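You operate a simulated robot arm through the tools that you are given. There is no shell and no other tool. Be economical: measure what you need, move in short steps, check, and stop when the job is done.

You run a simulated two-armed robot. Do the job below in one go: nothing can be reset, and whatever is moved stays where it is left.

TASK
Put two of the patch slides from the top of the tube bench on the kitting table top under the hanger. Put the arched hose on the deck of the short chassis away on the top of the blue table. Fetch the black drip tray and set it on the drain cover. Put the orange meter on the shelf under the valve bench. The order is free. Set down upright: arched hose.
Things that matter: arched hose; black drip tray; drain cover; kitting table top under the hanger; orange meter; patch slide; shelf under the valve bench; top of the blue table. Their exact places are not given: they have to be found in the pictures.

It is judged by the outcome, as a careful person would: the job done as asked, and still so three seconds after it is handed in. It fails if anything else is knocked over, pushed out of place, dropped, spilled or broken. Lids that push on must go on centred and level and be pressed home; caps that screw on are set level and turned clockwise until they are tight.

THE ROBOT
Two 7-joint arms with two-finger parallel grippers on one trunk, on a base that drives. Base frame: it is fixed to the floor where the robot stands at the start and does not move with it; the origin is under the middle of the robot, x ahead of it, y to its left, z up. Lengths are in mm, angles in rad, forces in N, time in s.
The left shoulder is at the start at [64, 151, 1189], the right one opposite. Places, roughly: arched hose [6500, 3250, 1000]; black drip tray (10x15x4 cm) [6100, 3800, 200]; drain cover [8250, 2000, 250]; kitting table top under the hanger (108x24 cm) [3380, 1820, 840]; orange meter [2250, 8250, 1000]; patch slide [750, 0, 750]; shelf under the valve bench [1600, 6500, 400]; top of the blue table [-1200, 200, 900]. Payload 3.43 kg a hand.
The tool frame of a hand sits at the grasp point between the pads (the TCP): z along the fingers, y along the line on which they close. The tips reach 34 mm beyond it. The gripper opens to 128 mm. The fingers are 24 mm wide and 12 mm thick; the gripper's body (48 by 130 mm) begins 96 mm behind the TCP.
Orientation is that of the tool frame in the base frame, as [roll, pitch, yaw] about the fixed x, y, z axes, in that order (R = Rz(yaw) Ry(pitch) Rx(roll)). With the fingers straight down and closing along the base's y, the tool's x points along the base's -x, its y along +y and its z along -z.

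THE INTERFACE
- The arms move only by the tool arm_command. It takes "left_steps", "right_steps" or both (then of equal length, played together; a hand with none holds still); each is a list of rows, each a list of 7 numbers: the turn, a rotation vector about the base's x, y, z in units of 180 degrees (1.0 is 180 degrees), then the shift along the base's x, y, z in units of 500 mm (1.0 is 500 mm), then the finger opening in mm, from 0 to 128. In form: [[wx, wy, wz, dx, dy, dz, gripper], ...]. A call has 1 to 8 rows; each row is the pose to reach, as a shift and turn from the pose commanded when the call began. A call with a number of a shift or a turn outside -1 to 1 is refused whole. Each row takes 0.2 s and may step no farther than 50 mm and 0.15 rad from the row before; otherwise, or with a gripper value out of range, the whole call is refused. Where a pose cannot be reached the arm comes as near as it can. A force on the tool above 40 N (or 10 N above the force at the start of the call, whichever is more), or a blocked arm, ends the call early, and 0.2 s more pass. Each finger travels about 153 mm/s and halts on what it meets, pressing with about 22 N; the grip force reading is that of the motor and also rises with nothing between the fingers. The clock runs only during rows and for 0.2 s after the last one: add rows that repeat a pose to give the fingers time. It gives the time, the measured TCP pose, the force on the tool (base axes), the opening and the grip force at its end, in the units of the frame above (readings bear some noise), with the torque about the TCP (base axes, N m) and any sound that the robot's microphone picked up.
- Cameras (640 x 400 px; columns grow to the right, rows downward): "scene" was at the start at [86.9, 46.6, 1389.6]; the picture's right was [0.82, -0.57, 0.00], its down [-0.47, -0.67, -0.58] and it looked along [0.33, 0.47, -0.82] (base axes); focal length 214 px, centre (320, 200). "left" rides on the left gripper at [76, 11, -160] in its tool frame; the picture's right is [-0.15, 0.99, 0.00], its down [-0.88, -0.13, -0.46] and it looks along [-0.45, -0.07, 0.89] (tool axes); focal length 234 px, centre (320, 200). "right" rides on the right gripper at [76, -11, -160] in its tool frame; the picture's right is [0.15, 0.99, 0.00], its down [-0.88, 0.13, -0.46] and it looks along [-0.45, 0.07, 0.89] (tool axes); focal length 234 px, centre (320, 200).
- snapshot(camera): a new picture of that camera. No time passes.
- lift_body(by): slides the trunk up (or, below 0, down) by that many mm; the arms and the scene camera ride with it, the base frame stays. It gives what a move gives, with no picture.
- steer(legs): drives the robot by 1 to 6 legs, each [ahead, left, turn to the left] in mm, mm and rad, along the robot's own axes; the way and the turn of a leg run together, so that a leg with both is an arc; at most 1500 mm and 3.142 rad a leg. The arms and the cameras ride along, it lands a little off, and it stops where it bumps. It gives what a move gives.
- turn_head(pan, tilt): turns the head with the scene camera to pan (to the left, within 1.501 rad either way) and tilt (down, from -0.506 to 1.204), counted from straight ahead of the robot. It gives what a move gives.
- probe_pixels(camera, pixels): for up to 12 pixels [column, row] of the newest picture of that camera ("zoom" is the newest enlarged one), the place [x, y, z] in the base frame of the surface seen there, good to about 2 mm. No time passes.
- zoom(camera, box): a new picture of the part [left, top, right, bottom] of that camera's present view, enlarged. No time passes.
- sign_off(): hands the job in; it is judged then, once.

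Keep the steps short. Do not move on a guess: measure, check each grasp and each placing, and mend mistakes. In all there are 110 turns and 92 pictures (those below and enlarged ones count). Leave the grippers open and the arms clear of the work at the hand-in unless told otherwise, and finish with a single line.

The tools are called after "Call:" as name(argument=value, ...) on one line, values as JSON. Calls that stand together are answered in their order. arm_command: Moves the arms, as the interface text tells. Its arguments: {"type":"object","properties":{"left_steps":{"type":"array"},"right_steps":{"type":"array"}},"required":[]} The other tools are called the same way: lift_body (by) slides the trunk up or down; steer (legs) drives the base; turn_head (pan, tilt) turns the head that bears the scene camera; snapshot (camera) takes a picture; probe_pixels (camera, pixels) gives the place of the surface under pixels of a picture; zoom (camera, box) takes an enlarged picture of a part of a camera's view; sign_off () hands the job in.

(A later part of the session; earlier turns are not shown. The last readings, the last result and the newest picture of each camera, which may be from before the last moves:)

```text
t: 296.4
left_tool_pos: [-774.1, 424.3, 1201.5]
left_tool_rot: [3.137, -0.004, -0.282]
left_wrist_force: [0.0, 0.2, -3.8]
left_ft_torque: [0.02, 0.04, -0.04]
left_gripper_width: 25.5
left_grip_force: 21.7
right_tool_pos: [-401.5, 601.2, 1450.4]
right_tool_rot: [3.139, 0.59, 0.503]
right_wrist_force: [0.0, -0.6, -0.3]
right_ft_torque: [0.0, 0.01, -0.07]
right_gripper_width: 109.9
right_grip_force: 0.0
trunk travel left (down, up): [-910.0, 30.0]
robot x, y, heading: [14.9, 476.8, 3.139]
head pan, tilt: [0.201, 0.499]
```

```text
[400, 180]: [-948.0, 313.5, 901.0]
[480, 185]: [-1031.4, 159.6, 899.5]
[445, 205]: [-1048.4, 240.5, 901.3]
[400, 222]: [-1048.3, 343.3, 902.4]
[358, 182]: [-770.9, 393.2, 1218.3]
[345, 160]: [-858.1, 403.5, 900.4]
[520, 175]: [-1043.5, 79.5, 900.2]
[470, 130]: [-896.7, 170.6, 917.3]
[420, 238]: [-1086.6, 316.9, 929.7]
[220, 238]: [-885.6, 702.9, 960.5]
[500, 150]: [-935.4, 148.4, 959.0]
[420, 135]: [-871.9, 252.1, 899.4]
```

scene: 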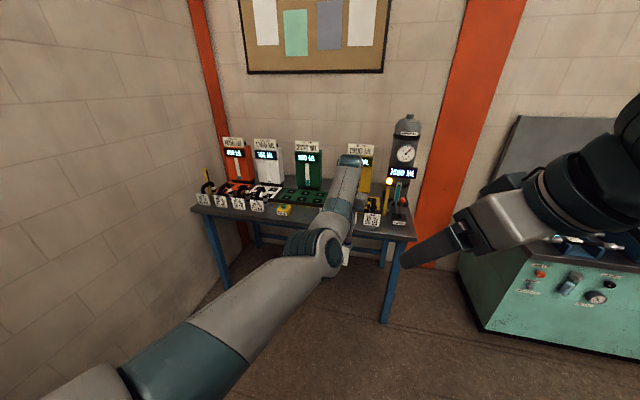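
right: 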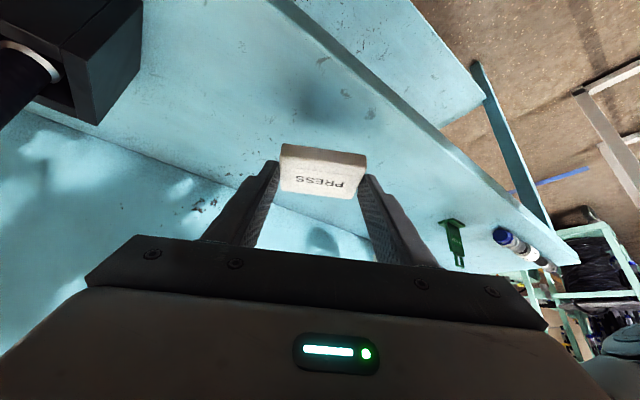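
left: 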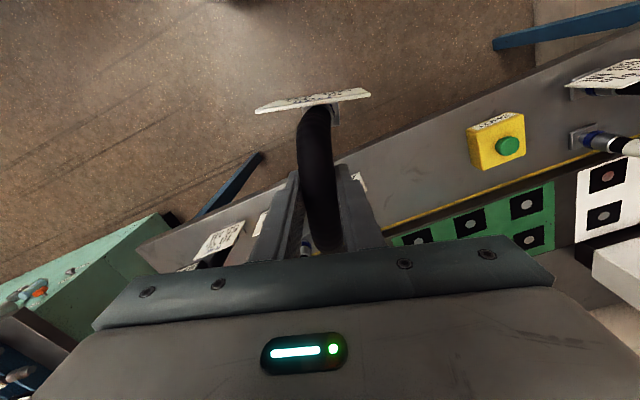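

The free strip is x -858…-1048. I drive ahead 178 so that the hose is over x≈-952, then lower the trunk by 150.

Call:
steer(legs=[[176, 0, 0]])

Call:
lift_body(by=-145)

Call:
snapshot(camera="left")

```text
t: 297.9
left_tool_pos: [-948.6, 424.0, 1202.9]
left_tool_rot: [3.136, -0.003, -0.283]
left_wrist_force: [-0.2, -0.5, -2.7]
left_ft_torque: [0.06, -0.01, 0.0]
left_gripper_width: 25.5
left_grip_force: 22.1
right_tool_pos: [-576.2, 599.6, 1450.1]
right_tool_rot: [3.138, 0.594, 0.508]
right_wrist_force: [0.3, -0.7, 0.4]
right_ft_torque: [0.01, 0.04, 0.02]
right_gripper_width: 110.2
right_grip_force: 0.0
trunk travel left (down, up): [-910.0, 30.0]
robot x, y, heading: [-158.0, 477.3, -3.139]
head pan, tilt: [0.201, 0.499]
```

```text
t: 298.9
left_tool_pos: [-951.4, 422.5, 1114.3]
left_tool_rot: [3.135, 0.003, -0.283]
left_wrist_force: [6.0, -2.1, 15.9]
left_ft_torque: [0.1, 0.06, -0.01]
left_gripper_width: 26.0
left_grip_force: 9.6
right_tool_pos: [-577.2, 602.7, 1354.6]
right_tool_rot: [3.137, 0.592, 0.506]
right_wrist_force: [-0.1, 0.1, 0.4]
right_ft_torque: [-0.01, -0.03, -0.02]
right_gripper_width: 109.9
right_grip_force: 0.1
trunk travel left (down, up): [-816.0, 124.0]
robot x, y, heading: [-159.6, 477.6, -3.143]
head pan, tilt: [0.201, 0.499]
stopped: the force on the tool passed its limit (the readings are from after the stop); the commanded pose is now the measured one
```

```text
14 pictures are left
```

left: 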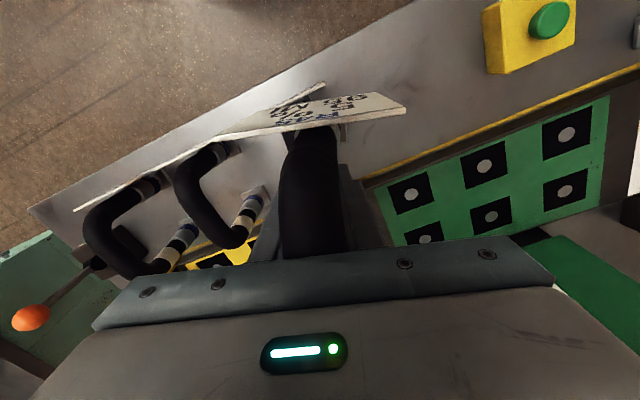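

It touched early: my tag met a neighbouring hose that I had not seen (at y≈490). I lift up at once and look.

Call:
lift_body(by=80)

Call:
snapshot(camera="left")

Call:
probe_pixels(camera="left", pixels=[[300, 105], [330, 130], [390, 110], [215, 180], [250, 200], [230, 150], [400, 160], [500, 60], [140, 200], [310, 200]])

```text
t: 300.1
left_tool_pos: [-953.3, 422.5, 1190.3]
left_tool_rot: [3.135, -0.001, -0.28]
left_wrist_force: [0.3, 0.2, -4.7]
left_ft_torque: [0.0, -0.03, 0.0]
left_gripper_width: 25.5
left_grip_force: 21.8
right_tool_pos: [-581.3, 600.6, 1434.4]
right_tool_rot: [3.138, 0.59, 0.502]
right_wrist_force: [-1.1, 0.3, -0.3]
right_ft_torque: [-0.01, 0.01, 0.02]
right_gripper_width: 109.8
right_grip_force: 0.0
trunk travel left (down, up): [-896.0, 44.0]
robot x, y, heading: [-160.1, 477.3, -3.138]
head pan, tilt: [0.201, 0.499]
```

```text
13 pictures are left
```

left: 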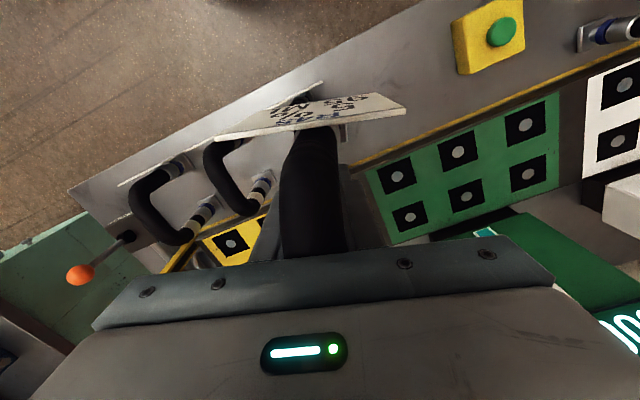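

```text
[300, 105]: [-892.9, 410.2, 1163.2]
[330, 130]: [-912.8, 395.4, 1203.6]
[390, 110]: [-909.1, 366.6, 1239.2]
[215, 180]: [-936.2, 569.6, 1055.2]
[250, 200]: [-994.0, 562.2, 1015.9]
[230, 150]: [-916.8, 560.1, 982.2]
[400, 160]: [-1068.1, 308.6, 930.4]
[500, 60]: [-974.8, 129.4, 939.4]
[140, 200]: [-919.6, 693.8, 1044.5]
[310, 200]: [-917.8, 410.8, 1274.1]
```

Something is off: the hose has been pushed up in the grip. I enlarge the view to understand before moving on.

Call:
zoom(camera="left", box=[180, 70, 420, 260])

Call:
turn_head(pan=0.1, tilt=0.5)

Call:
zoom(camera="scene", box=[240, 80, 440, 260])

```text
2.11 times, centred on (300, 165) of left
```

zoom: 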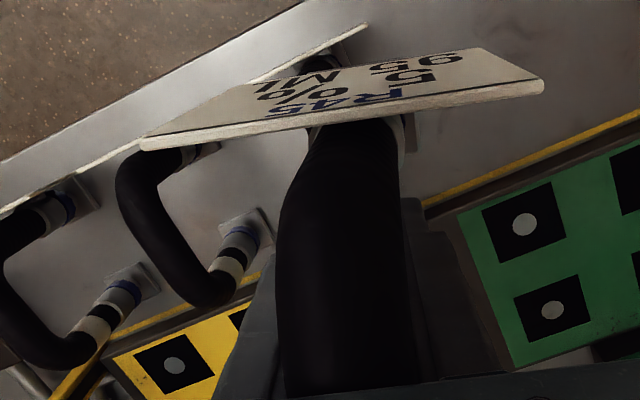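

```text
t: 300.8
left_tool_pos: [-953.3, 422.2, 1191.0]
left_tool_rot: [3.135, -0.001, -0.282]
left_wrist_force: [-0.6, 0.8, -3.8]
left_ft_torque: [0.03, -0.05, 0.0]
left_gripper_width: 25.5
left_grip_force: 22.1
right_tool_pos: [-580.9, 600.8, 1434.9]
right_tool_rot: [3.135, 0.59, 0.505]
right_wrist_force: [0.2, 0.4, 0.8]
right_ft_torque: [0.01, -0.01, 0.0]
right_gripper_width: 110.0
right_grip_force: 0.0
trunk travel left (down, up): [-896.0, 44.0]
robot x, y, heading: [-153.6, 482.8, -3.138]
head pan, tilt: [0.099, 0.499]
```

```text
2.22 times, centred on (340, 170) of scene
```

zoom: 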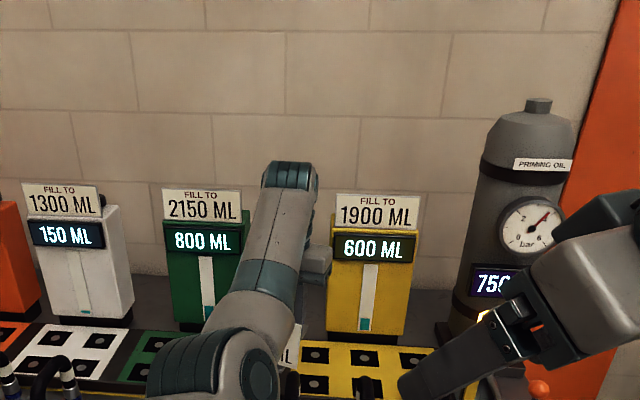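

A third hose was hidden right under mine, and mine was pushed up in the grip. I move 130 mm away (toward y≈295) and check that neighbour.

Call:
steer(legs=[[0, 130, 0]])

Call:
snapshot(camera="left")

```text
t: 302.1
left_tool_pos: [-952.9, 295.5, 1189.4]
left_tool_rot: [3.133, -0.002, -0.283]
left_wrist_force: [0.0, 1.3, -4.9]
left_ft_torque: [-0.01, 0.0, 0.03]
left_gripper_width: 25.7
left_grip_force: 22.1
right_tool_pos: [-580.3, 473.1, 1434.0]
right_tool_rot: [3.135, 0.592, 0.503]
right_wrist_force: [-0.6, -0.7, 0.3]
right_ft_torque: [-0.04, -0.01, 0.02]
right_gripper_width: 109.9
right_grip_force: 0.0
trunk travel left (down, up): [-896.0, 44.0]
robot x, y, heading: [-158.8, 347.8, -3.134]
head pan, tilt: [0.099, 0.499]
```

```text
10 pictures are left
```

left: 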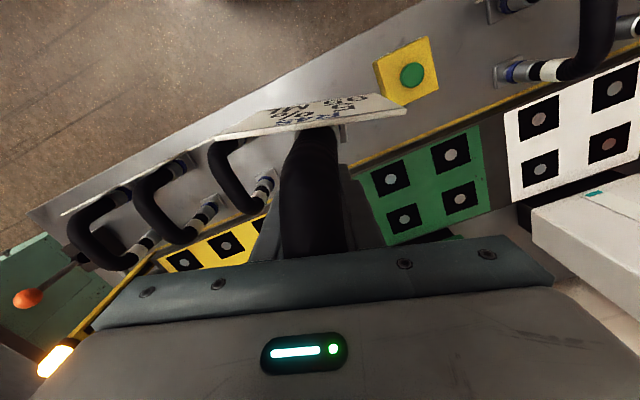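

All three neighbours still stand in line. I probe the nearest one and the yellow SHOT box for clearance.

Call:
probe_pixels(camera="left", pixels=[[228, 185], [222, 150], [262, 190], [240, 140], [380, 75], [388, 98], [436, 70], [345, 135], [250, 160], [350, 155]])

```text
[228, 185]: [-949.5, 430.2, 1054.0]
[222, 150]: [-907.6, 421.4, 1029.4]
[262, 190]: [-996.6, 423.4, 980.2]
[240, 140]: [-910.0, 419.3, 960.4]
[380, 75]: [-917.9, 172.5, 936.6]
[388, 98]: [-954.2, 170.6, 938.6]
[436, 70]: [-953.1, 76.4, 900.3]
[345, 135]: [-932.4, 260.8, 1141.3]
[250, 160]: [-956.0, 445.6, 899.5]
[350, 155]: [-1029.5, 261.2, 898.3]
```

Clearances are fine (neighbour y≈430, box ends at 173). The hose bottom should now be ~58 mm under the TCP; I lower the trunk 200.

Call:
lift_body(by=-205)

Call:
arm_command(left_steps=[[0, 0, 0, 0, 0, -0.02, 15], [0, 0, 0, 0, 0, -0.032, 15], [0, 0, 0, 0, 0, -0.04, 15], [0, 0, 0, 0, 0, -0.04, 15]])

```text
t: 304.3
left_tool_pos: [-952.6, 293.3, 985.3]
left_tool_rot: [3.137, -0.002, -0.283]
left_wrist_force: [-0.5, -0.2, -4.1]
left_ft_torque: [0.01, -0.04, 0.0]
left_gripper_width: 25.5
left_grip_force: 21.8
right_tool_pos: [-580.4, 470.0, 1228.6]
right_tool_rot: [3.136, 0.59, 0.504]
right_wrist_force: [0.1, 0.4, -1.4]
right_ft_torque: [-0.01, 0.0, 0.0]
right_gripper_width: 110.3
right_grip_force: 0.1
trunk travel left (down, up): [-691.0, 249.0]
robot x, y, heading: [-160.4, 347.2, -3.138]
head pan, tilt: [0.099, 0.499]
```

```text
t: 305.3
left_tool_pos: [-952.6, 293.0, 966.1]
left_tool_rot: [3.135, -0.003, -0.282]
left_wrist_force: [0.5, -0.4, -3.3]
left_ft_torque: [0.02, -0.01, 0.0]
left_gripper_width: 25.4
left_grip_force: 21.8
right_tool_pos: [-580.9, 470.8, 1229.3]
right_tool_rot: [3.136, 0.59, 0.505]
right_wrist_force: [0.8, 0.5, -0.5]
right_ft_torque: [-0.02, 0.0, -0.01]
right_gripper_width: 109.9
right_grip_force: 0.1
trunk travel left (down, up): [-691.0, 249.0]
robot x, y, heading: [-158.7, 350.9, -3.141]
head pan, tilt: [0.099, 0.499]
```

No contact yet. I go down in 3 mm steps.

Call:
arm_command(left_steps=[[0, 0, 0, 0, 0, -0.006, 15], [0, 0, 0, 0, 0, -0.012, 15], [0, 0, 0, 0, 0, -0.018, 15], [0, 0, 0, 0, 0, -0.018, 15]])

```text
t: 306.3
left_tool_pos: [-951.2, 292.6, 959.9]
left_tool_rot: [3.133, 0.004, -0.282]
left_wrist_force: [4.1, -2.9, 12.8]
left_ft_torque: [0.48, 0.94, 0.07]
left_gripper_width: 25.7
left_grip_force: 22.1
right_tool_pos: [-578.0, 471.1, 1230.7]
right_tool_rot: [3.138, 0.592, 0.505]
right_wrist_force: [-0.1, -0.4, 0.4]
right_ft_torque: [0.01, -0.02, 0.01]
right_gripper_width: 109.8
right_grip_force: 0.0
trunk travel left (down, up): [-691.0, 249.0]
robot x, y, heading: [-160.5, 347.0, -3.138]
head pan, tilt: [0.099, 0.499]
```

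Contact at TCP z 960 as expected. I check with the hand camera before letting go.

Call:
snapshot(camera="left")

Call:
probe_pixels(camera="left", pixels=[[225, 135], [310, 120], [390, 108], [340, 140], [310, 170], [315, 220], [350, 140], [200, 160]])

```text
9 pictures are left
```

left: 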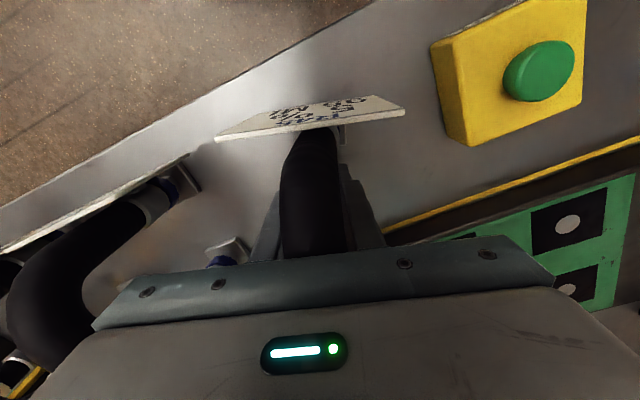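

```text
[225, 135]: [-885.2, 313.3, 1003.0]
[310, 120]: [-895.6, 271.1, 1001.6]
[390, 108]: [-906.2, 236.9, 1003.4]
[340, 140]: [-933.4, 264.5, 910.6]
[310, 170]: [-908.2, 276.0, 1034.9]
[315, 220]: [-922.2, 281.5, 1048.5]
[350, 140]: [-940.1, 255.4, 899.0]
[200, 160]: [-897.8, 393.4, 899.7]
```

The tag top sits 103 mm over the table, as on the deck, and level: it stands upright. I open and go straight up.

Call:
arm_command(left_steps=[[0, 0, 0, 0, 0, 0.003, 30], [0, 0, 0, 0, 0, 0.003, 50], [0, 0, 0, 0, 0, 0.003, 70], [0, 0, 0, 0, 0, 0.003, 70]])

Call:
lift_body(by=240)

Call:
snapshot(camera="left")

```text
t: 307.3
left_tool_pos: [-951.8, 292.3, 960.4]
left_tool_rot: [3.135, 0.002, -0.283]
left_wrist_force: [4.7, -3.5, 8.5]
left_ft_torque: [0.28, 0.55, -0.01]
left_gripper_width: 70.1
left_grip_force: 0.0
right_tool_pos: [-577.4, 469.5, 1231.0]
right_tool_rot: [3.138, 0.591, 0.506]
right_wrist_force: [0.0, -1.1, -0.8]
right_ft_torque: [0.01, -0.02, -0.03]
right_gripper_width: 109.9
right_grip_force: 0.0
trunk travel left (down, up): [-691.0, 249.0]
robot x, y, heading: [-159.2, 351.1, -3.137]
head pan, tilt: [0.099, 0.499]
```

```text
t: 309.8
left_tool_pos: [-953.1, 292.5, 1199.6]
left_tool_rot: [3.136, -0.002, -0.284]
left_wrist_force: [-0.8, 0.6, -0.2]
left_ft_torque: [0.01, 0.0, 0.0]
left_gripper_width: 70.0
left_grip_force: 0.1
right_tool_pos: [-579.7, 470.2, 1469.4]
right_tool_rot: [3.136, 0.59, 0.503]
right_wrist_force: [-0.6, -1.0, 0.2]
right_ft_torque: [-0.04, 0.01, -0.01]
right_gripper_width: 109.8
right_grip_force: 0.0
trunk travel left (down, up): [-931.0, 9.0]
robot x, y, heading: [-159.6, 349.6, -3.138]
head pan, tilt: [0.099, 0.499]
```

```text
8 pictures are left
```

left: 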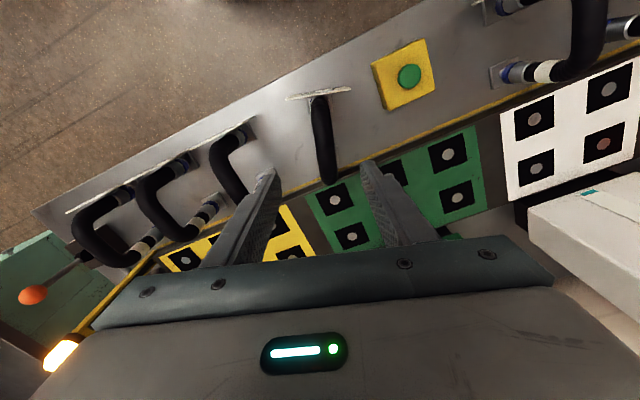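

The hose stands upright on the blue table. Next is the meter. I back off, turn to +y and look for the way north.

Call:
steer(legs=[[-430, 0, 0], [0, 0, -1.57]])

Call:
turn_head(pan=0.0, tilt=0.25)

Call:
snapshot(camera="scene")

```text
t: 316.2
left_tool_pos: [215.9, 1143.4, 1197.4]
left_tool_rot: [3.137, -0.002, -1.854]
left_wrist_force: [-0.6, 0.1, 1.0]
left_ft_torque: [-0.02, 0.0, -0.03]
left_gripper_width: 70.1
left_grip_force: 0.0
right_tool_pos: [394.2, 771.3, 1469.0]
right_tool_rot: [3.136, 0.59, -1.065]
right_wrist_force: [0.2, 0.6, -0.6]
right_ft_torque: [0.02, -0.01, -0.02]
right_gripper_width: 109.8
right_grip_force: 0.1
trunk travel left (down, up): [-931.0, 9.0]
robot x, y, heading: [270.2, 350.3, 1.573]
head pan, tilt: [0.099, 0.499]
```

```text
t: 317.0
left_tool_pos: [216.3, 1143.6, 1197.5]
left_tool_rot: [3.134, -0.002, -1.854]
left_wrist_force: [0.5, -0.3, 0.0]
left_ft_torque: [0.01, 0.01, 0.02]
left_gripper_width: 69.9
left_grip_force: 0.0
right_tool_pos: [394.1, 771.4, 1470.8]
right_tool_rot: [3.138, 0.589, -1.065]
right_wrist_force: [0.7, -0.2, 0.3]
right_ft_torque: [0.02, -0.03, -0.02]
right_gripper_width: 109.9
right_grip_force: 0.0
trunk travel left (down, up): [-931.0, 9.0]
robot x, y, heading: [271.9, 350.5, 1.569]
head pan, tilt: [0.0, 0.25]
```

```text
7 pictures are left
```

scene: 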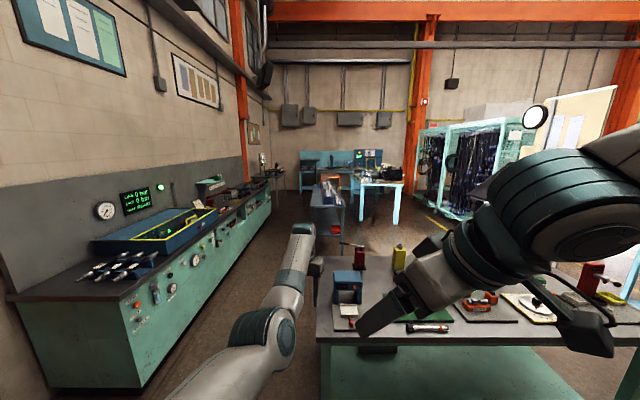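

I probe the console, the table's corner and the far benches.

Call:
probe_pixels(camera="scene", pixels=[[330, 210], [330, 190], [380, 185], [398, 222], [340, 232], [150, 385], [270, 210], [318, 340], [365, 215], [365, 157], [362, 225], [335, 260]])

Call:
zoom(camera="scene", box=[270, 130, 420, 250])

```text
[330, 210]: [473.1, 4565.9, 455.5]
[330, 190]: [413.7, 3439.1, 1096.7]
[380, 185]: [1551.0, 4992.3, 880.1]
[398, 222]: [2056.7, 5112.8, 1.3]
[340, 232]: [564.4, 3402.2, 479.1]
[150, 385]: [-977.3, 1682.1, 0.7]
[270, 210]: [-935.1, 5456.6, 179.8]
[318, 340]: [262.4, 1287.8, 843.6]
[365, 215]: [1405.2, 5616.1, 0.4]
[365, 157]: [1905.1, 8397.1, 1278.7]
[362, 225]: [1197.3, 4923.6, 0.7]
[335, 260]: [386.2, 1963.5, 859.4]
```

```text
3.33 times, centred on (345, 190) of scene
```

zoom: 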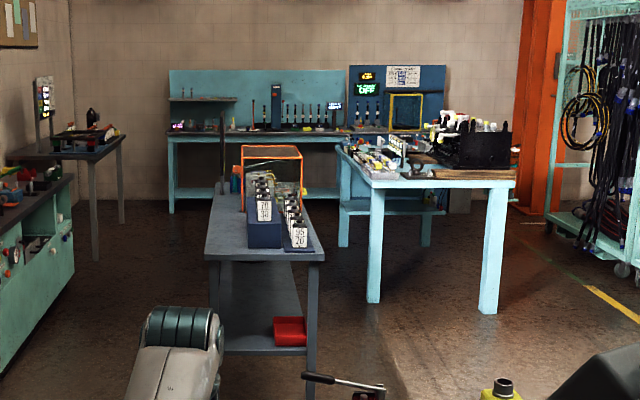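

I probe more points in the enlarged picture to lay the route and find the valve bench.

Call:
probe_pixels(camera="zoom", pixels=[[216, 192], [212, 255], [320, 258], [94, 258], [123, 220], [343, 244], [425, 243], [390, 208], [372, 300], [290, 125], [320, 130], [355, 210]])

```text
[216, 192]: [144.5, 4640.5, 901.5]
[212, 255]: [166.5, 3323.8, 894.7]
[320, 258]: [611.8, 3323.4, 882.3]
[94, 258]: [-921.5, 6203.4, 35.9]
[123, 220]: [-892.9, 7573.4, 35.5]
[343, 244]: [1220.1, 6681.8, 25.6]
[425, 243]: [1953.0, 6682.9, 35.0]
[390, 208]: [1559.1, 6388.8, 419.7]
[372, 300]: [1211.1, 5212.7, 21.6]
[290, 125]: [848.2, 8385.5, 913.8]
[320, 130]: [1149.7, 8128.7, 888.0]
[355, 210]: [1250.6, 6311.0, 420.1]
```

The valve bench is x 1220–1953, y≈6300–6683, its shelf at z 420. I drive: left to x≈-400, north along the corridor, then toward x≈400.

Call:
steer(legs=[[0, 670, 0], [1490, 0, 0], [1490, 0, 0], [1490, 0, 0], [600, 0, 0], [0, -800, 0]])

```text
t: 348.6
left_tool_pos: [314.7, 6224.8, 1198.0]
left_tool_rot: [3.137, -0.002, -1.84]
left_wrist_force: [0.3, 0.3, 0.3]
left_ft_torque: [0.02, -0.01, -0.02]
left_gripper_width: 70.1
left_grip_force: 0.0
right_tool_pos: [496.0, 5855.2, 1469.8]
right_tool_rot: [3.138, 0.591, -1.05]
right_wrist_force: [0.4, -0.2, -0.3]
right_ft_torque: [0.0, 0.01, -0.02]
right_gripper_width: 110.1
right_grip_force: 0.0
trunk travel left (down, up): [-931.0, 9.0]
robot x, y, heading: [383.6, 5433.9, 1.584]
head pan, tilt: [0.0, 0.25]
```

Call:
steer(legs=[[900, 0, -0.013], [900, 0, 0], [0, -1490, 0], [0, -380, 0]])

Call:
turn_head(pan=0.0, tilt=0.6)

Call:
snapshot(camera="scene")

```text
t: 365.6
left_tool_pos: [1896.1, 8039.5, 1196.8]
left_tool_rot: [3.131, -0.014, -1.833]
left_wrist_force: [-20.8, -4.6, -6.1]
left_ft_torque: [-0.03, -1.79, 0.65]
left_gripper_width: 79.4
left_grip_force: 9.3
right_tool_pos: [2083.5, 7670.4, 1468.8]
right_tool_rot: [3.137, 0.59, -1.056]
right_wrist_force: [1.7, -0.3, 0.5]
right_ft_torque: [0.02, 0.1, 0.06]
right_gripper_width: 110.0
right_grip_force: 0.0
trunk travel left (down, up): [-931.0, 9.0]
robot x, y, heading: [1964.9, 7249.8, 1.58]
head pan, tilt: [0.0, 0.25]
stopped in leg 4: the force on the tool passed its limit (the readings are from after the stop); the commanded pose is now the measured one
```

```text
t: 366.4
left_tool_pos: [1895.4, 8038.9, 1196.0]
left_tool_rot: [3.137, -0.008, -1.839]
left_wrist_force: [-15.4, -5.2, -9.5]
left_ft_torque: [-0.07, -1.43, 0.52]
left_gripper_width: 78.0
left_grip_force: 6.7
right_tool_pos: [2076.9, 7670.7, 1469.6]
right_tool_rot: [3.141, 0.588, -1.055]
right_wrist_force: [0.0, 0.2, 0.1]
right_ft_torque: [-0.01, -0.03, 0.0]
right_gripper_width: 110.0
right_grip_force: 0.0
trunk travel left (down, up): [-931.0, 9.0]
robot x, y, heading: [1970.4, 7250.4, 1.576]
head pan, tilt: [0.0, 0.6]
```

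```text
5 pictures are left
```

scene: 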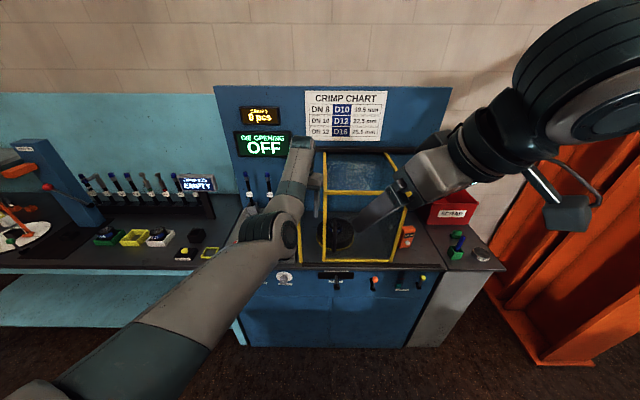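

The left finger touched the yellow guard frame. I step back to the left at once, and probe the orange meter at (408,237).

Call:
steer(legs=[[0, 40, 0], [-250, 0, 0]])

Call:
probe_pixels(camera="scene", pixels=[[408, 232], [405, 242], [412, 240], [392, 215], [325, 200], [320, 260], [395, 262], [435, 215], [455, 245], [430, 262], [480, 255], [345, 262]])

```text
t: 368.5
left_tool_pos: [1863.3, 7850.4, 1200.4]
left_tool_rot: [3.133, -0.006, -1.845]
left_wrist_force: [0.1, -0.8, 0.9]
left_ft_torque: [0.07, -0.02, -0.01]
left_gripper_width: 70.4
left_grip_force: 0.1
right_tool_pos: [2046.2, 7480.5, 1470.6]
right_tool_rot: [3.141, 0.594, -1.058]
right_wrist_force: [0.6, 0.2, 0.5]
right_ft_torque: [0.08, -0.04, -0.01]
right_gripper_width: 110.0
right_grip_force: 0.0
trunk travel left (down, up): [-931.0, 9.0]
robot x, y, heading: [1930.1, 7065.6, 1.577]
head pan, tilt: [0.0, 0.6]
stopped in leg 2: the robot was blocked; the commanded pose is now the measured one
```

```text
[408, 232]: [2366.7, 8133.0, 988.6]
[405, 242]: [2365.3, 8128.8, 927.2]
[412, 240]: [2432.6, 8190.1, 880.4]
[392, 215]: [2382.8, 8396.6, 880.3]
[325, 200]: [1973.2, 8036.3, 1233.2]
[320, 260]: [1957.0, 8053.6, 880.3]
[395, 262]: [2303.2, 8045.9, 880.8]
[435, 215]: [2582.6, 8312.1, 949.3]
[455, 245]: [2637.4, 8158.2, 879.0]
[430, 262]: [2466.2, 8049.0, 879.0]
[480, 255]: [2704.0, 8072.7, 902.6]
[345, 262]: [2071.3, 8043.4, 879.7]
```

I move 60 mm ahead, off the bench behind me, and enlarge the meter.

Call:
steer(legs=[[60, 0, 0]])

Call:
turn_head(pan=-0.35, tilt=0.6)

Call:
zoom(camera="scene", box=[250, 160, 390, 270])

```text
t: 369.5
left_tool_pos: [1865.9, 7904.3, 1204.6]
left_tool_rot: [3.132, -0.002, -1.844]
left_wrist_force: [0.6, -0.9, 0.4]
left_ft_torque: [0.13, 0.01, -0.02]
left_gripper_width: 70.1
left_grip_force: 0.0
right_tool_pos: [2047.6, 7531.3, 1473.8]
right_tool_rot: [-3.14, 0.599, -1.058]
right_wrist_force: [-1.2, -0.9, 0.4]
right_ft_torque: [0.09, -0.04, -0.07]
right_gripper_width: 110.2
right_grip_force: 0.2
trunk travel left (down, up): [-931.0, 9.0]
robot x, y, heading: [1930.2, 7121.2, 1.578]
head pan, tilt: [0.0, 0.6]
```

```text
t: 370.3
left_tool_pos: [1866.4, 7915.1, 1195.8]
left_tool_rot: [3.134, -0.009, -1.844]
left_wrist_force: [-0.7, 0.5, -0.8]
left_ft_torque: [-0.04, 0.04, 0.01]
left_gripper_width: 69.9
left_grip_force: 0.0
right_tool_pos: [2046.2, 7545.1, 1468.1]
right_tool_rot: [3.137, 0.588, -1.061]
right_wrist_force: [-0.1, 0.9, 0.1]
right_ft_torque: [-0.08, 0.04, 0.01]
right_gripper_width: 110.2
right_grip_force: 0.0
trunk travel left (down, up): [-931.0, 9.0]
robot x, y, heading: [1928.0, 7119.7, 1.575]
head pan, tilt: [-0.351, 0.6]
```

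```text
3.64 times, centred on (320, 215) of scene
```

zoom: 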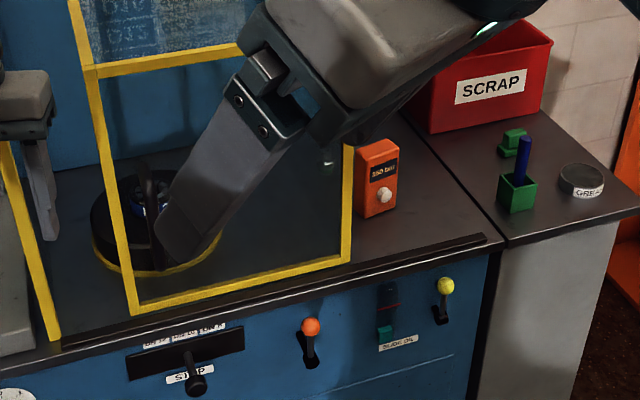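

Call:
probe_pixels(camera="zoom", pixels=[[362, 158], [396, 155], [366, 214], [396, 205], [378, 143], [384, 194], [347, 170], [347, 250], [361, 185], [440, 200], [392, 146], [363, 148]])

```text
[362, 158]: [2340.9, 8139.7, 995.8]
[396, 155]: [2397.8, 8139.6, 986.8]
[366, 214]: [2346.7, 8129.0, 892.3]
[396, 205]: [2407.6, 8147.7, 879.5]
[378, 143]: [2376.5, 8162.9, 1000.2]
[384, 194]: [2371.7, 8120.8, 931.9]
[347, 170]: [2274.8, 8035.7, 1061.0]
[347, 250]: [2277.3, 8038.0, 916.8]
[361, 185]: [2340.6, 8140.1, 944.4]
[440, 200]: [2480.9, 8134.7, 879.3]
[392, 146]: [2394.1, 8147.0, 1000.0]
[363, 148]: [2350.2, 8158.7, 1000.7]
```

Meter: x 2340–2400, front y≈8135, z 880–1001; the guard post is at x 2275. I tilt the left hand 45° forward (as for the tray) in the open.

Call:
arm_command(left_steps=[[0.042, -0.006, 0.0145, 0, -0.03, -0.03, 100], [0.083, -0.011, 0.029, 0, -0.06, -0.06, 100], [0.125, -0.017, 0.0435, 0, -0.09, -0.09, 100], [0.167, -0.023, 0.058, 0, -0.12, -0.12, 100], [0.208, -0.028, 0.0725, 0, -0.14, -0.14, 100], [0.25, -0.034, 0.087, 0, -0.14, -0.16, 100], [0.25, -0.034, 0.087, 0, -0.14, -0.16, 100]])

Call:
lift_body(by=-170)

```text
t: 371.7
left_tool_pos: [1767.9, 7867.6, 1136.0]
left_tool_rot: [2.956, 0.734, -1.615]
left_wrist_force: [0.1, 0.3, -0.1]
left_ft_torque: [0.02, -0.01, -0.01]
left_gripper_width: 99.8
left_grip_force: 0.1
right_tool_pos: [2048.0, 7542.9, 1469.8]
right_tool_rot: [3.139, 0.59, -1.06]
right_wrist_force: [0.0, -0.2, -0.4]
right_ft_torque: [-0.05, -0.03, -0.02]
right_gripper_width: 109.9
right_grip_force: 0.1
trunk travel left (down, up): [-931.0, 9.0]
robot x, y, heading: [1928.9, 7121.4, 1.574]
head pan, tilt: [-0.351, 0.6]
stopped in row 6 (left hand): the arm was blocked; the commanded pose is now the measured one
```

```text
t: 373.6
left_tool_pos: [1767.0, 7867.8, 966.1]
left_tool_rot: [2.958, 0.736, -1.615]
left_wrist_force: [-0.2, -0.5, 0.5]
left_ft_torque: [0.01, 0.03, -0.02]
left_gripper_width: 100.1
left_grip_force: 0.1
right_tool_pos: [2047.6, 7542.9, 1299.9]
right_tool_rot: [3.138, 0.59, -1.061]
right_wrist_force: [-0.2, 0.9, -0.2]
right_ft_torque: [0.02, -0.02, -0.04]
right_gripper_width: 110.2
right_grip_force: 0.1
trunk travel left (down, up): [-761.0, 179.0]
robot x, y, heading: [1929.7, 7120.6, 1.576]
head pan, tilt: [-0.351, 0.6]
```

The arm stopped a bit short. I try to level the roll and see whether it follows.

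Call:
arm_command(left_steps=[[0.005, -0.02, -0.012, 0.04, 0, 0, 100], [0.01, -0.041, -0.025, 0.08, 0, 0, 100], [0.015, -0.041, -0.025, 0.12, 0, 0, 100], [0.015, -0.041, -0.025, 0.12, 0, 0, 100]])

```text
t: 374.8
left_tool_pos: [1787.1, 7880.0, 976.5]
left_tool_rot: [3.058, 0.81, -1.594]
left_wrist_force: [0.6, -0.5, -0.7]
left_ft_torque: [0.05, 0.01, 0.02]
left_gripper_width: 99.9
left_grip_force: 0.1
right_tool_pos: [2047.1, 7542.3, 1301.3]
right_tool_rot: [3.141, 0.59, -1.06]
right_wrist_force: [0.7, 0.5, -0.2]
right_ft_torque: [0.01, -0.02, -0.01]
right_gripper_width: 109.8
right_grip_force: 0.0
trunk travel left (down, up): [-761.0, 179.0]
robot x, y, heading: [1928.9, 7122.2, 1.58]
head pan, tilt: [-0.351, 0.6]
stopped in row 4 (left hand): the arm was blocked; the commanded pose is now the measured one
```

Perhaps the right hand is in the way. I move the right hand 100 mm outward and retry the small correction.

Call:
arm_command(right_steps=[[0, 0, 0, 0.08, 0, 0, 110], [0, 0, 0, 0.16, 0, 0, 110], [0, 0, 0, 0.22, 0, 0, 110], [0, 0, 0, 0.22, 0, 0, 110]])

Call:
arm_command(left_steps=[[0, -0.018, -0.01, 0.04, 0, 0, 100], [0, -0.018, -0.01, 0.08, 0, 0, 100], [0, -0.018, -0.01, 0.08, 0, 0, 100]])

```text
t: 375.8
left_tool_pos: [1789.1, 7879.5, 976.1]
left_tool_rot: [3.058, 0.808, -1.593]
left_wrist_force: [-0.6, 0.1, -0.3]
left_ft_torque: [0.01, -0.03, -0.02]
left_gripper_width: 99.9
left_grip_force: 0.0
right_tool_pos: [2156.6, 7542.2, 1299.3]
right_tool_rot: [3.138, 0.592, -1.06]
right_wrist_force: [0.9, -0.2, -1.0]
right_ft_torque: [-0.02, 0.0, -0.01]
right_gripper_width: 109.8
right_grip_force: 0.0
trunk travel left (down, up): [-761.0, 179.0]
robot x, y, heading: [1927.1, 7123.6, 1.577]
head pan, tilt: [-0.351, 0.6]
```

```text
t: 376.8
left_tool_pos: [1799.9, 7884.4, 973.4]
left_tool_rot: [3.082, 0.815, -1.58]
left_wrist_force: [0.7, -0.1, 0.7]
left_ft_torque: [-0.03, 0.04, 0.0]
left_gripper_width: 99.8
left_grip_force: 0.1
right_tool_pos: [2157.2, 7543.8, 1300.1]
right_tool_rot: [3.14, 0.59, -1.06]
right_wrist_force: [-0.1, -0.7, -0.5]
right_ft_torque: [-0.01, -0.01, -0.02]
right_gripper_width: 109.9
right_grip_force: 0.0
trunk travel left (down, up): [-761.0, 179.0]
robot x, y, heading: [1927.9, 7119.9, 1.577]
head pan, tilt: [-0.351, 0.6]
stopped in row 3 (left hand): the arm was blocked; the commanded pose is now the measured one
```

Good enough (roll 3.08, pitch 0.815, yaw -1.58). I drive right 572 and ahead 170, then check with the hand camera.

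Call:
steer(legs=[[0, -572, -0.006], [170, 0, 0]])

Call:
snapshot(camera="left")

```text
t: 381.1
left_tool_pos: [2375.2, 8054.6, 974.0]
left_tool_rot: [3.087, 0.813, -1.585]
left_wrist_force: [0.3, 0.2, -0.2]
left_ft_torque: [0.02, -0.04, -0.04]
left_gripper_width: 99.9
left_grip_force: 0.2
right_tool_pos: [2730.2, 7712.2, 1302.2]
right_tool_rot: [3.138, 0.591, -1.061]
right_wrist_force: [-0.4, -0.7, 0.6]
right_ft_torque: [0.0, 0.0, -0.02]
right_gripper_width: 109.8
right_grip_force: 0.0
trunk travel left (down, up): [-761.0, 179.0]
robot x, y, heading: [2498.3, 7292.2, 1.573]
head pan, tilt: [-0.351, 0.6]
```

```text
3 pictures are left
```

left: 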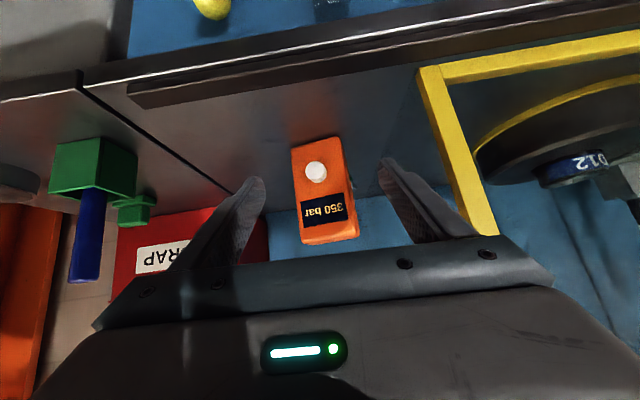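

The meter is centred between the fingers. I drive 88 mm ahead, then lower 22 mm and close.

Call:
steer(legs=[[86, 0, 0]])

Call:
arm_command(left_steps=[[0, 0, 0, -0.005, 0, -0.02, 100], [0, 0, 0, -0.005, 0, -0.044, 100], [0, 0, 0, -0.005, 0, -0.044, 75], [0, 0, 0, -0.005, 0, -0.044, 45], [0, 0, 0, -0.005, 0, -0.044, 45], [0, 0, 0, -0.005, 0, -0.044, 45]])

```text
t: 382.2
left_tool_pos: [2374.5, 8140.1, 974.7]
left_tool_rot: [3.083, 0.814, -1.585]
left_wrist_force: [-0.4, 0.0, 0.1]
left_ft_torque: [0.0, -0.02, 0.0]
left_gripper_width: 99.9
left_grip_force: 0.0
right_tool_pos: [2731.7, 7798.3, 1300.8]
right_tool_rot: [3.14, 0.591, -1.061]
right_wrist_force: [-0.2, -0.1, 0.2]
right_ft_torque: [-0.01, -0.04, 0.06]
right_gripper_width: 109.9
right_grip_force: 0.1
trunk travel left (down, up): [-761.0, 179.0]
robot x, y, heading: [2499.3, 7377.6, 1.573]
head pan, tilt: [-0.351, 0.6]
```

```text
t: 383.6
left_tool_pos: [2372.6, 8142.2, 952.1]
left_tool_rot: [3.081, 0.811, -1.587]
left_wrist_force: [0.2, 0.8, -0.5]
left_ft_torque: [0.07, 0.0, 0.04]
left_gripper_width: 68.6
left_grip_force: 22.1
right_tool_pos: [2731.4, 7799.6, 1300.3]
right_tool_rot: [3.138, 0.591, -1.062]
right_wrist_force: [0.6, -0.4, -0.3]
right_ft_torque: [0.0, 0.0, -0.02]
right_gripper_width: 110.0
right_grip_force: 0.1
trunk travel left (down, up): [-761.0, 179.0]
robot x, y, heading: [2500.5, 7376.0, 1.576]
head pan, tilt: [-0.351, 0.6]
```

The meter is gripped (68.6 mm). I lift it 60 mm, back off, go right, turn around to the left, and stand off from the valve bench.

Call:
lift_body(by=60)

Call:
steer(legs=[[-230, 0, 0], [0, -200, 0], [0, 0, 1.57], [0, 0, 1.567], [-410, 0, 0]])

```text
t: 384.6
left_tool_pos: [2371.7, 8141.9, 1010.9]
left_tool_rot: [3.08, 0.813, -1.587]
left_wrist_force: [-0.4, -0.1, -2.4]
left_ft_torque: [-0.06, -0.02, -0.04]
left_gripper_width: 68.8
left_grip_force: 21.6
right_tool_pos: [2730.6, 7799.1, 1360.5]
right_tool_rot: [3.14, 0.59, -1.064]
right_wrist_force: [0.2, 0.2, -0.4]
right_ft_torque: [-0.01, 0.02, 0.01]
right_gripper_width: 110.0
right_grip_force: 0.1
trunk travel left (down, up): [-821.0, 119.0]
robot x, y, heading: [2501.8, 7377.5, 1.575]
head pan, tilt: [-0.351, 0.6]
```

```text
t: 387.8
left_tool_pos: [2569.7, 7914.1, 1008.5]
left_tool_rot: [3.077, 0.81, -1.582]
left_wrist_force: [0.6, -0.2, -2.4]
left_ft_torque: [-0.05, 0.04, 0.02]
left_gripper_width: 63.9
left_grip_force: 21.9
right_tool_pos: [2932.6, 7574.9, 1358.0]
right_tool_rot: [3.132, 0.587, -1.06]
right_wrist_force: [-0.2, 0.0, 0.2]
right_ft_torque: [0.01, 0.0, 0.0]
right_gripper_width: 110.0
right_grip_force: 0.2
trunk travel left (down, up): [-821.0, 119.0]
robot x, y, heading: [2702.9, 7147.5, 1.578]
head pan, tilt: [-0.351, 0.6]
stopped in leg 3: the robot was blocked; the commanded pose is now the measured one
```

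The turn was blocked. I look to the right to see what is there.

Call:
turn_head(pan=-1.2, tilt=0.5)

Call:
snapshot(camera="scene")

```text
t: 389.0
left_tool_pos: [2571.0, 7914.9, 1007.6]
left_tool_rot: [3.078, 0.807, -1.586]
left_wrist_force: [-0.3, -0.4, -2.0]
left_ft_torque: [0.0, -0.01, -0.01]
left_gripper_width: 64.0
left_grip_force: 21.4
right_tool_pos: [2933.3, 7575.3, 1357.4]
right_tool_rot: [3.132, 0.588, -1.06]
right_wrist_force: [-0.8, -0.1, 0.3]
right_ft_torque: [0.03, -0.01, 0.02]
right_gripper_width: 110.2
right_grip_force: 0.1
trunk travel left (down, up): [-821.0, 119.0]
robot x, y, heading: [2704.3, 7144.7, 1.579]
head pan, tilt: [-1.201, 0.499]
```

```text
2 pictures are left
```

scene: 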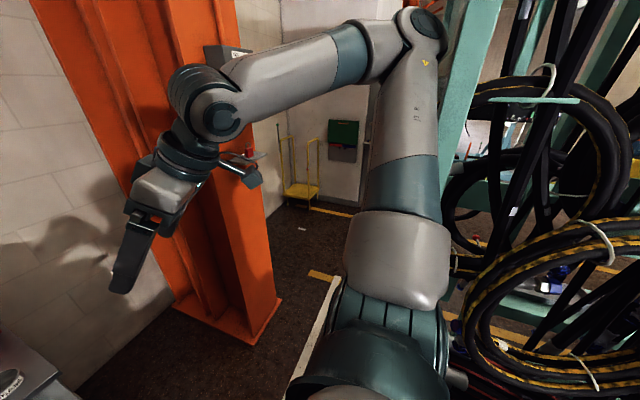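

The hose cabinet is close on the right; the right elbow touches its post. I probe it.

Call:
probe_pixels(camera="scene", pixels=[[470, 100], [450, 190], [330, 310], [490, 260], [480, 330], [430, 40], [570, 380], [210, 300], [300, 370], [620, 330]])

```text
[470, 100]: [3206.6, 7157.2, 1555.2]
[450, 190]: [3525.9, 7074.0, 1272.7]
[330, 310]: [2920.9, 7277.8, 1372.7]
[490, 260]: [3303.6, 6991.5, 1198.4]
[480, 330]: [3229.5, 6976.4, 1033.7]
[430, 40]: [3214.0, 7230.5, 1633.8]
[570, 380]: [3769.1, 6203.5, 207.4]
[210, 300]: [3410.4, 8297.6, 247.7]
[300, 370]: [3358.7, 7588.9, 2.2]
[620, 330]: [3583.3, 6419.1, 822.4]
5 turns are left
```

Only few turns remain, so I bundle: raise, step away from the cabinet, turn around, stand off from the valve bench, slide to x≈1520, lower and take a look.

Call:
lift_body(by=115)

Call:
steer(legs=[[0, 154, 0], [40, 0, 0], [0, 0, 1.57], [0, 0, 1.563], [-430, 0, 0], [0, -1030, 0]])

Call:
lift_body(by=-400)

Call:
lift_body(by=-180)

Call:
turn_head(pan=0.2, tilt=0.5)

Call:
snapshot(camera="scene")

Call:
probe_pixels(camera="scene", pixels=[[260, 200], [260, 220], [260, 180], [260, 160], [320, 200], [320, 180], [320, 160], [290, 240], [340, 190], [220, 200], [220, 180], [300, 150]])

```text
t: 390.4
left_tool_pos: [2571.5, 7914.9, 1124.5]
left_tool_rot: [3.079, 0.808, -1.583]
left_wrist_force: [-0.1, 0.0, -3.2]
left_ft_torque: [-0.01, -0.01, -0.02]
left_gripper_width: 64.2
left_grip_force: 22.1
right_tool_pos: [2933.7, 7575.6, 1472.9]
right_tool_rot: [3.135, 0.587, -1.061]
right_wrist_force: [0.4, 0.4, 0.3]
right_ft_torque: [0.02, 0.0, 0.04]
right_gripper_width: 109.9
right_grip_force: 0.2
trunk travel left (down, up): [-936.0, 4.0]
robot x, y, heading: [2702.4, 7148.4, 1.579]
head pan, tilt: [-1.201, 0.499]
```

```text
t: 407.0
left_tool_pos: [1636.1, 6877.5, 1126.5]
left_tool_rot: [3.08, 0.813, 1.52]
left_wrist_force: [-0.1, 0.5, -1.7]
left_ft_torque: [-0.01, 0.02, 0.01]
left_gripper_width: 63.7
left_grip_force: 22.5
right_tool_pos: [1289.7, 7232.1, 1475.5]
right_tool_rot: [3.139, 0.591, 2.044]
right_wrist_force: [1.0, 0.4, 0.5]
right_ft_torque: [-0.02, 0.03, -0.01]
right_gripper_width: 110.2
right_grip_force: 0.1
trunk travel left (down, up): [-936.0, 4.0]
robot x, y, heading: [1535.0, 7644.2, -1.602]
head pan, tilt: [-1.201, 0.499]
```

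```text
t: 410.8
left_tool_pos: [1630.4, 6877.4, 728.9]
left_tool_rot: [3.084, 0.815, 1.516]
left_wrist_force: [-30.8, -2.8, 5.0]
left_ft_torque: [-0.25, 1.8, -0.52]
left_gripper_width: 66.2
left_grip_force: 22.0
right_tool_pos: [1284.5, 7232.3, 1074.0]
right_tool_rot: [3.134, 0.591, 2.04]
right_wrist_force: [-0.4, -0.6, 0.4]
right_ft_torque: [0.01, 0.03, 0.03]
right_gripper_width: 110.0
right_grip_force: 0.1
trunk travel left (down, up): [-536.0, 404.0]
robot x, y, heading: [1530.9, 7640.9, -1.604]
head pan, tilt: [-1.201, 0.499]
```

```text
t: 411.5
left_tool_pos: [1627.3, 6876.9, 704.5]
left_tool_rot: [3.087, 0.823, 1.51]
left_wrist_force: [-14.7, 12.4, 6.6]
left_ft_torque: [0.24, 0.24, 0.35]
left_gripper_width: 64.4
left_grip_force: 22.1
right_tool_pos: [1288.1, 7234.5, 1047.2]
right_tool_rot: [3.138, 0.591, 2.041]
right_wrist_force: [0.2, -0.4, 0.0]
right_ft_torque: [0.03, 0.06, 0.01]
right_gripper_width: 110.1
right_grip_force: 0.1
trunk travel left (down, up): [-508.0, 432.0]
robot x, y, heading: [1530.7, 7644.6, -1.605]
head pan, tilt: [-1.201, 0.499]
stopped: the force on the tool passed its limit (the readings are from after the stop); the commanded pose is now the measured one
```

```text
t: 413.0
left_tool_pos: [1629.8, 6878.1, 704.4]
left_tool_rot: [3.083, 0.822, 1.509]
left_wrist_force: [-24.1, 6.7, 5.9]
left_ft_torque: [0.21, 0.72, -0.2]
left_gripper_width: 64.5
left_grip_force: 22.2
right_tool_pos: [1285.4, 7232.8, 1046.6]
right_tool_rot: [3.134, 0.592, 2.041]
right_wrist_force: [1.1, 0.2, -0.1]
right_ft_torque: [0.03, 0.02, 0.0]
right_gripper_width: 110.1
right_grip_force: 0.1
trunk travel left (down, up): [-508.0, 432.0]
robot x, y, heading: [1531.6, 7641.3, -1.602]
head pan, tilt: [0.201, 0.499]
```

```text
1 pictures are left
```

scene: 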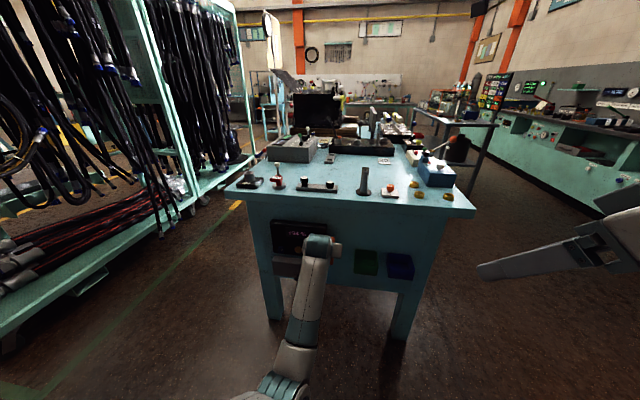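

```text
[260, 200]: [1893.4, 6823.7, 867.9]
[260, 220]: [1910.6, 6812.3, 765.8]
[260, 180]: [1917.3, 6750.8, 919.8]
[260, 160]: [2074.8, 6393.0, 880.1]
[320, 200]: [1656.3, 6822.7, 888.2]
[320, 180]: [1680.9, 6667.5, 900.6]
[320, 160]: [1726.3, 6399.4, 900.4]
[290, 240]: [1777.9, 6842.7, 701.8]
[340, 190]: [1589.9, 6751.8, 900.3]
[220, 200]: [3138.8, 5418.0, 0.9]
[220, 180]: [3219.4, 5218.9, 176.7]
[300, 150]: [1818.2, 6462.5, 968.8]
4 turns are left
```

The bench's north side is a closed panel, so the shelf must be served from its open end. I back off, slide west to x≈320, turn to face east, come level with the bench end, lower and look.

Call:
steer(legs=[[-40, 0, 0], [30, -1212, 0], [0, 0, 1.602], [0, -1318, 0]])

Call:
lift_body(by=-180)

Call:
turn_head(pan=0.0, tilt=0.45)

Call:
snapshot(camera="scene")

Call:
probe_pixels(camera="scene", pixels=[[290, 200], [290, 220], [290, 240], [320, 200], [320, 220], [320, 240], [350, 220], [350, 240], [260, 220], [260, 240], [300, 260], [340, 260]])

```text
t: 415.2
left_tool_pos: [1546.5, 6915.9, 702.9]
left_tool_rot: [3.064, 0.824, 1.522]
left_wrist_force: [7.1, 0.1, 0.8]
left_ft_torque: [-0.01, -0.22, 0.15]
left_gripper_width: 63.9
left_grip_force: 16.5
right_tool_pos: [1188.8, 7272.5, 1047.1]
right_tool_rot: [3.136, 0.589, 2.046]
right_wrist_force: [0.6, 0.2, -0.4]
right_ft_torque: [-0.02, 0.01, 0.06]
right_gripper_width: 109.9
right_grip_force: 0.0
trunk travel left (down, up): [-508.0, 432.0]
robot x, y, heading: [1438.5, 7683.4, -1.601]
head pan, tilt: [0.201, 0.499]
stopped in leg 2: the force on the tool passed its limit (the readings are from after the stop); the commanded pose is now the measured one
```

```text
t: 415.7
left_tool_pos: [1546.8, 6914.5, 703.1]
left_tool_rot: [3.07, 0.851, 1.526]
left_wrist_force: [1.5, -0.9, 7.6]
left_ft_torque: [0.52, -0.02, 0.06]
left_gripper_width: 63.8
left_grip_force: 21.7
right_tool_pos: [1191.5, 7272.5, 1033.2]
right_tool_rot: [3.139, 0.591, 2.049]
right_wrist_force: [0.0, -0.5, -0.3]
right_ft_torque: [0.02, 0.05, -0.02]
right_gripper_width: 110.1
right_grip_force: 0.0
trunk travel left (down, up): [-495.0, 445.0]
robot x, y, heading: [1438.0, 7683.4, -1.602]
head pan, tilt: [0.201, 0.499]
stopped: the force on the tool passed its limit (the readings are from after the stop); the commanded pose is now the measured one
```

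```text
t: 416.4
left_tool_pos: [1547.3, 6914.0, 702.6]
left_tool_rot: [3.071, 0.85, 1.526]
left_wrist_force: [2.9, -10.2, 23.7]
left_ft_torque: [-0.82, 0.77, 0.31]
left_gripper_width: 63.8
left_grip_force: 22.1
right_tool_pos: [1191.5, 7274.5, 1034.0]
right_tool_rot: [3.14, 0.59, 2.049]
right_wrist_force: [-0.2, -0.2, 0.1]
right_ft_torque: [-0.04, 0.01, -0.01]
right_gripper_width: 109.9
right_grip_force: 0.0
trunk travel left (down, up): [-495.0, 445.0]
robot x, y, heading: [1436.2, 7685.5, -1.6]
head pan, tilt: [0.0, 0.45]
```

```text
0 pictures are left
```

scene: 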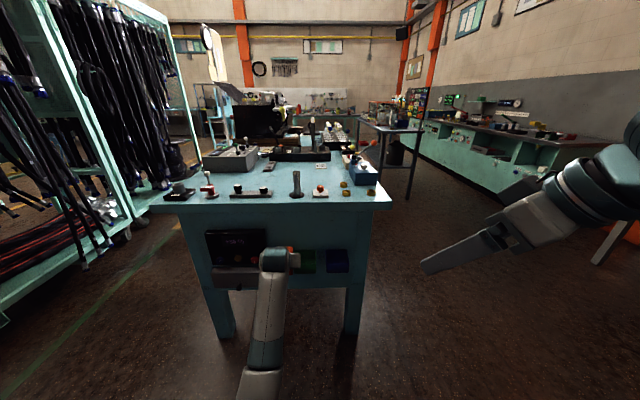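

```text
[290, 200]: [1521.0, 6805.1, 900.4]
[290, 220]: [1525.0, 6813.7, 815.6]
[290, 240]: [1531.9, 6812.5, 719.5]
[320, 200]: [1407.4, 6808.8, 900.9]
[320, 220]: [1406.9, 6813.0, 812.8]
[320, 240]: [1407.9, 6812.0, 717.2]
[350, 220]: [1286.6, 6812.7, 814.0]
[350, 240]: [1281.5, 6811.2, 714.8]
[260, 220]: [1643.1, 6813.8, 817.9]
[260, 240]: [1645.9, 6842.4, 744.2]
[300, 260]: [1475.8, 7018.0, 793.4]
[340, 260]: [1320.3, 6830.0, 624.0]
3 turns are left
```

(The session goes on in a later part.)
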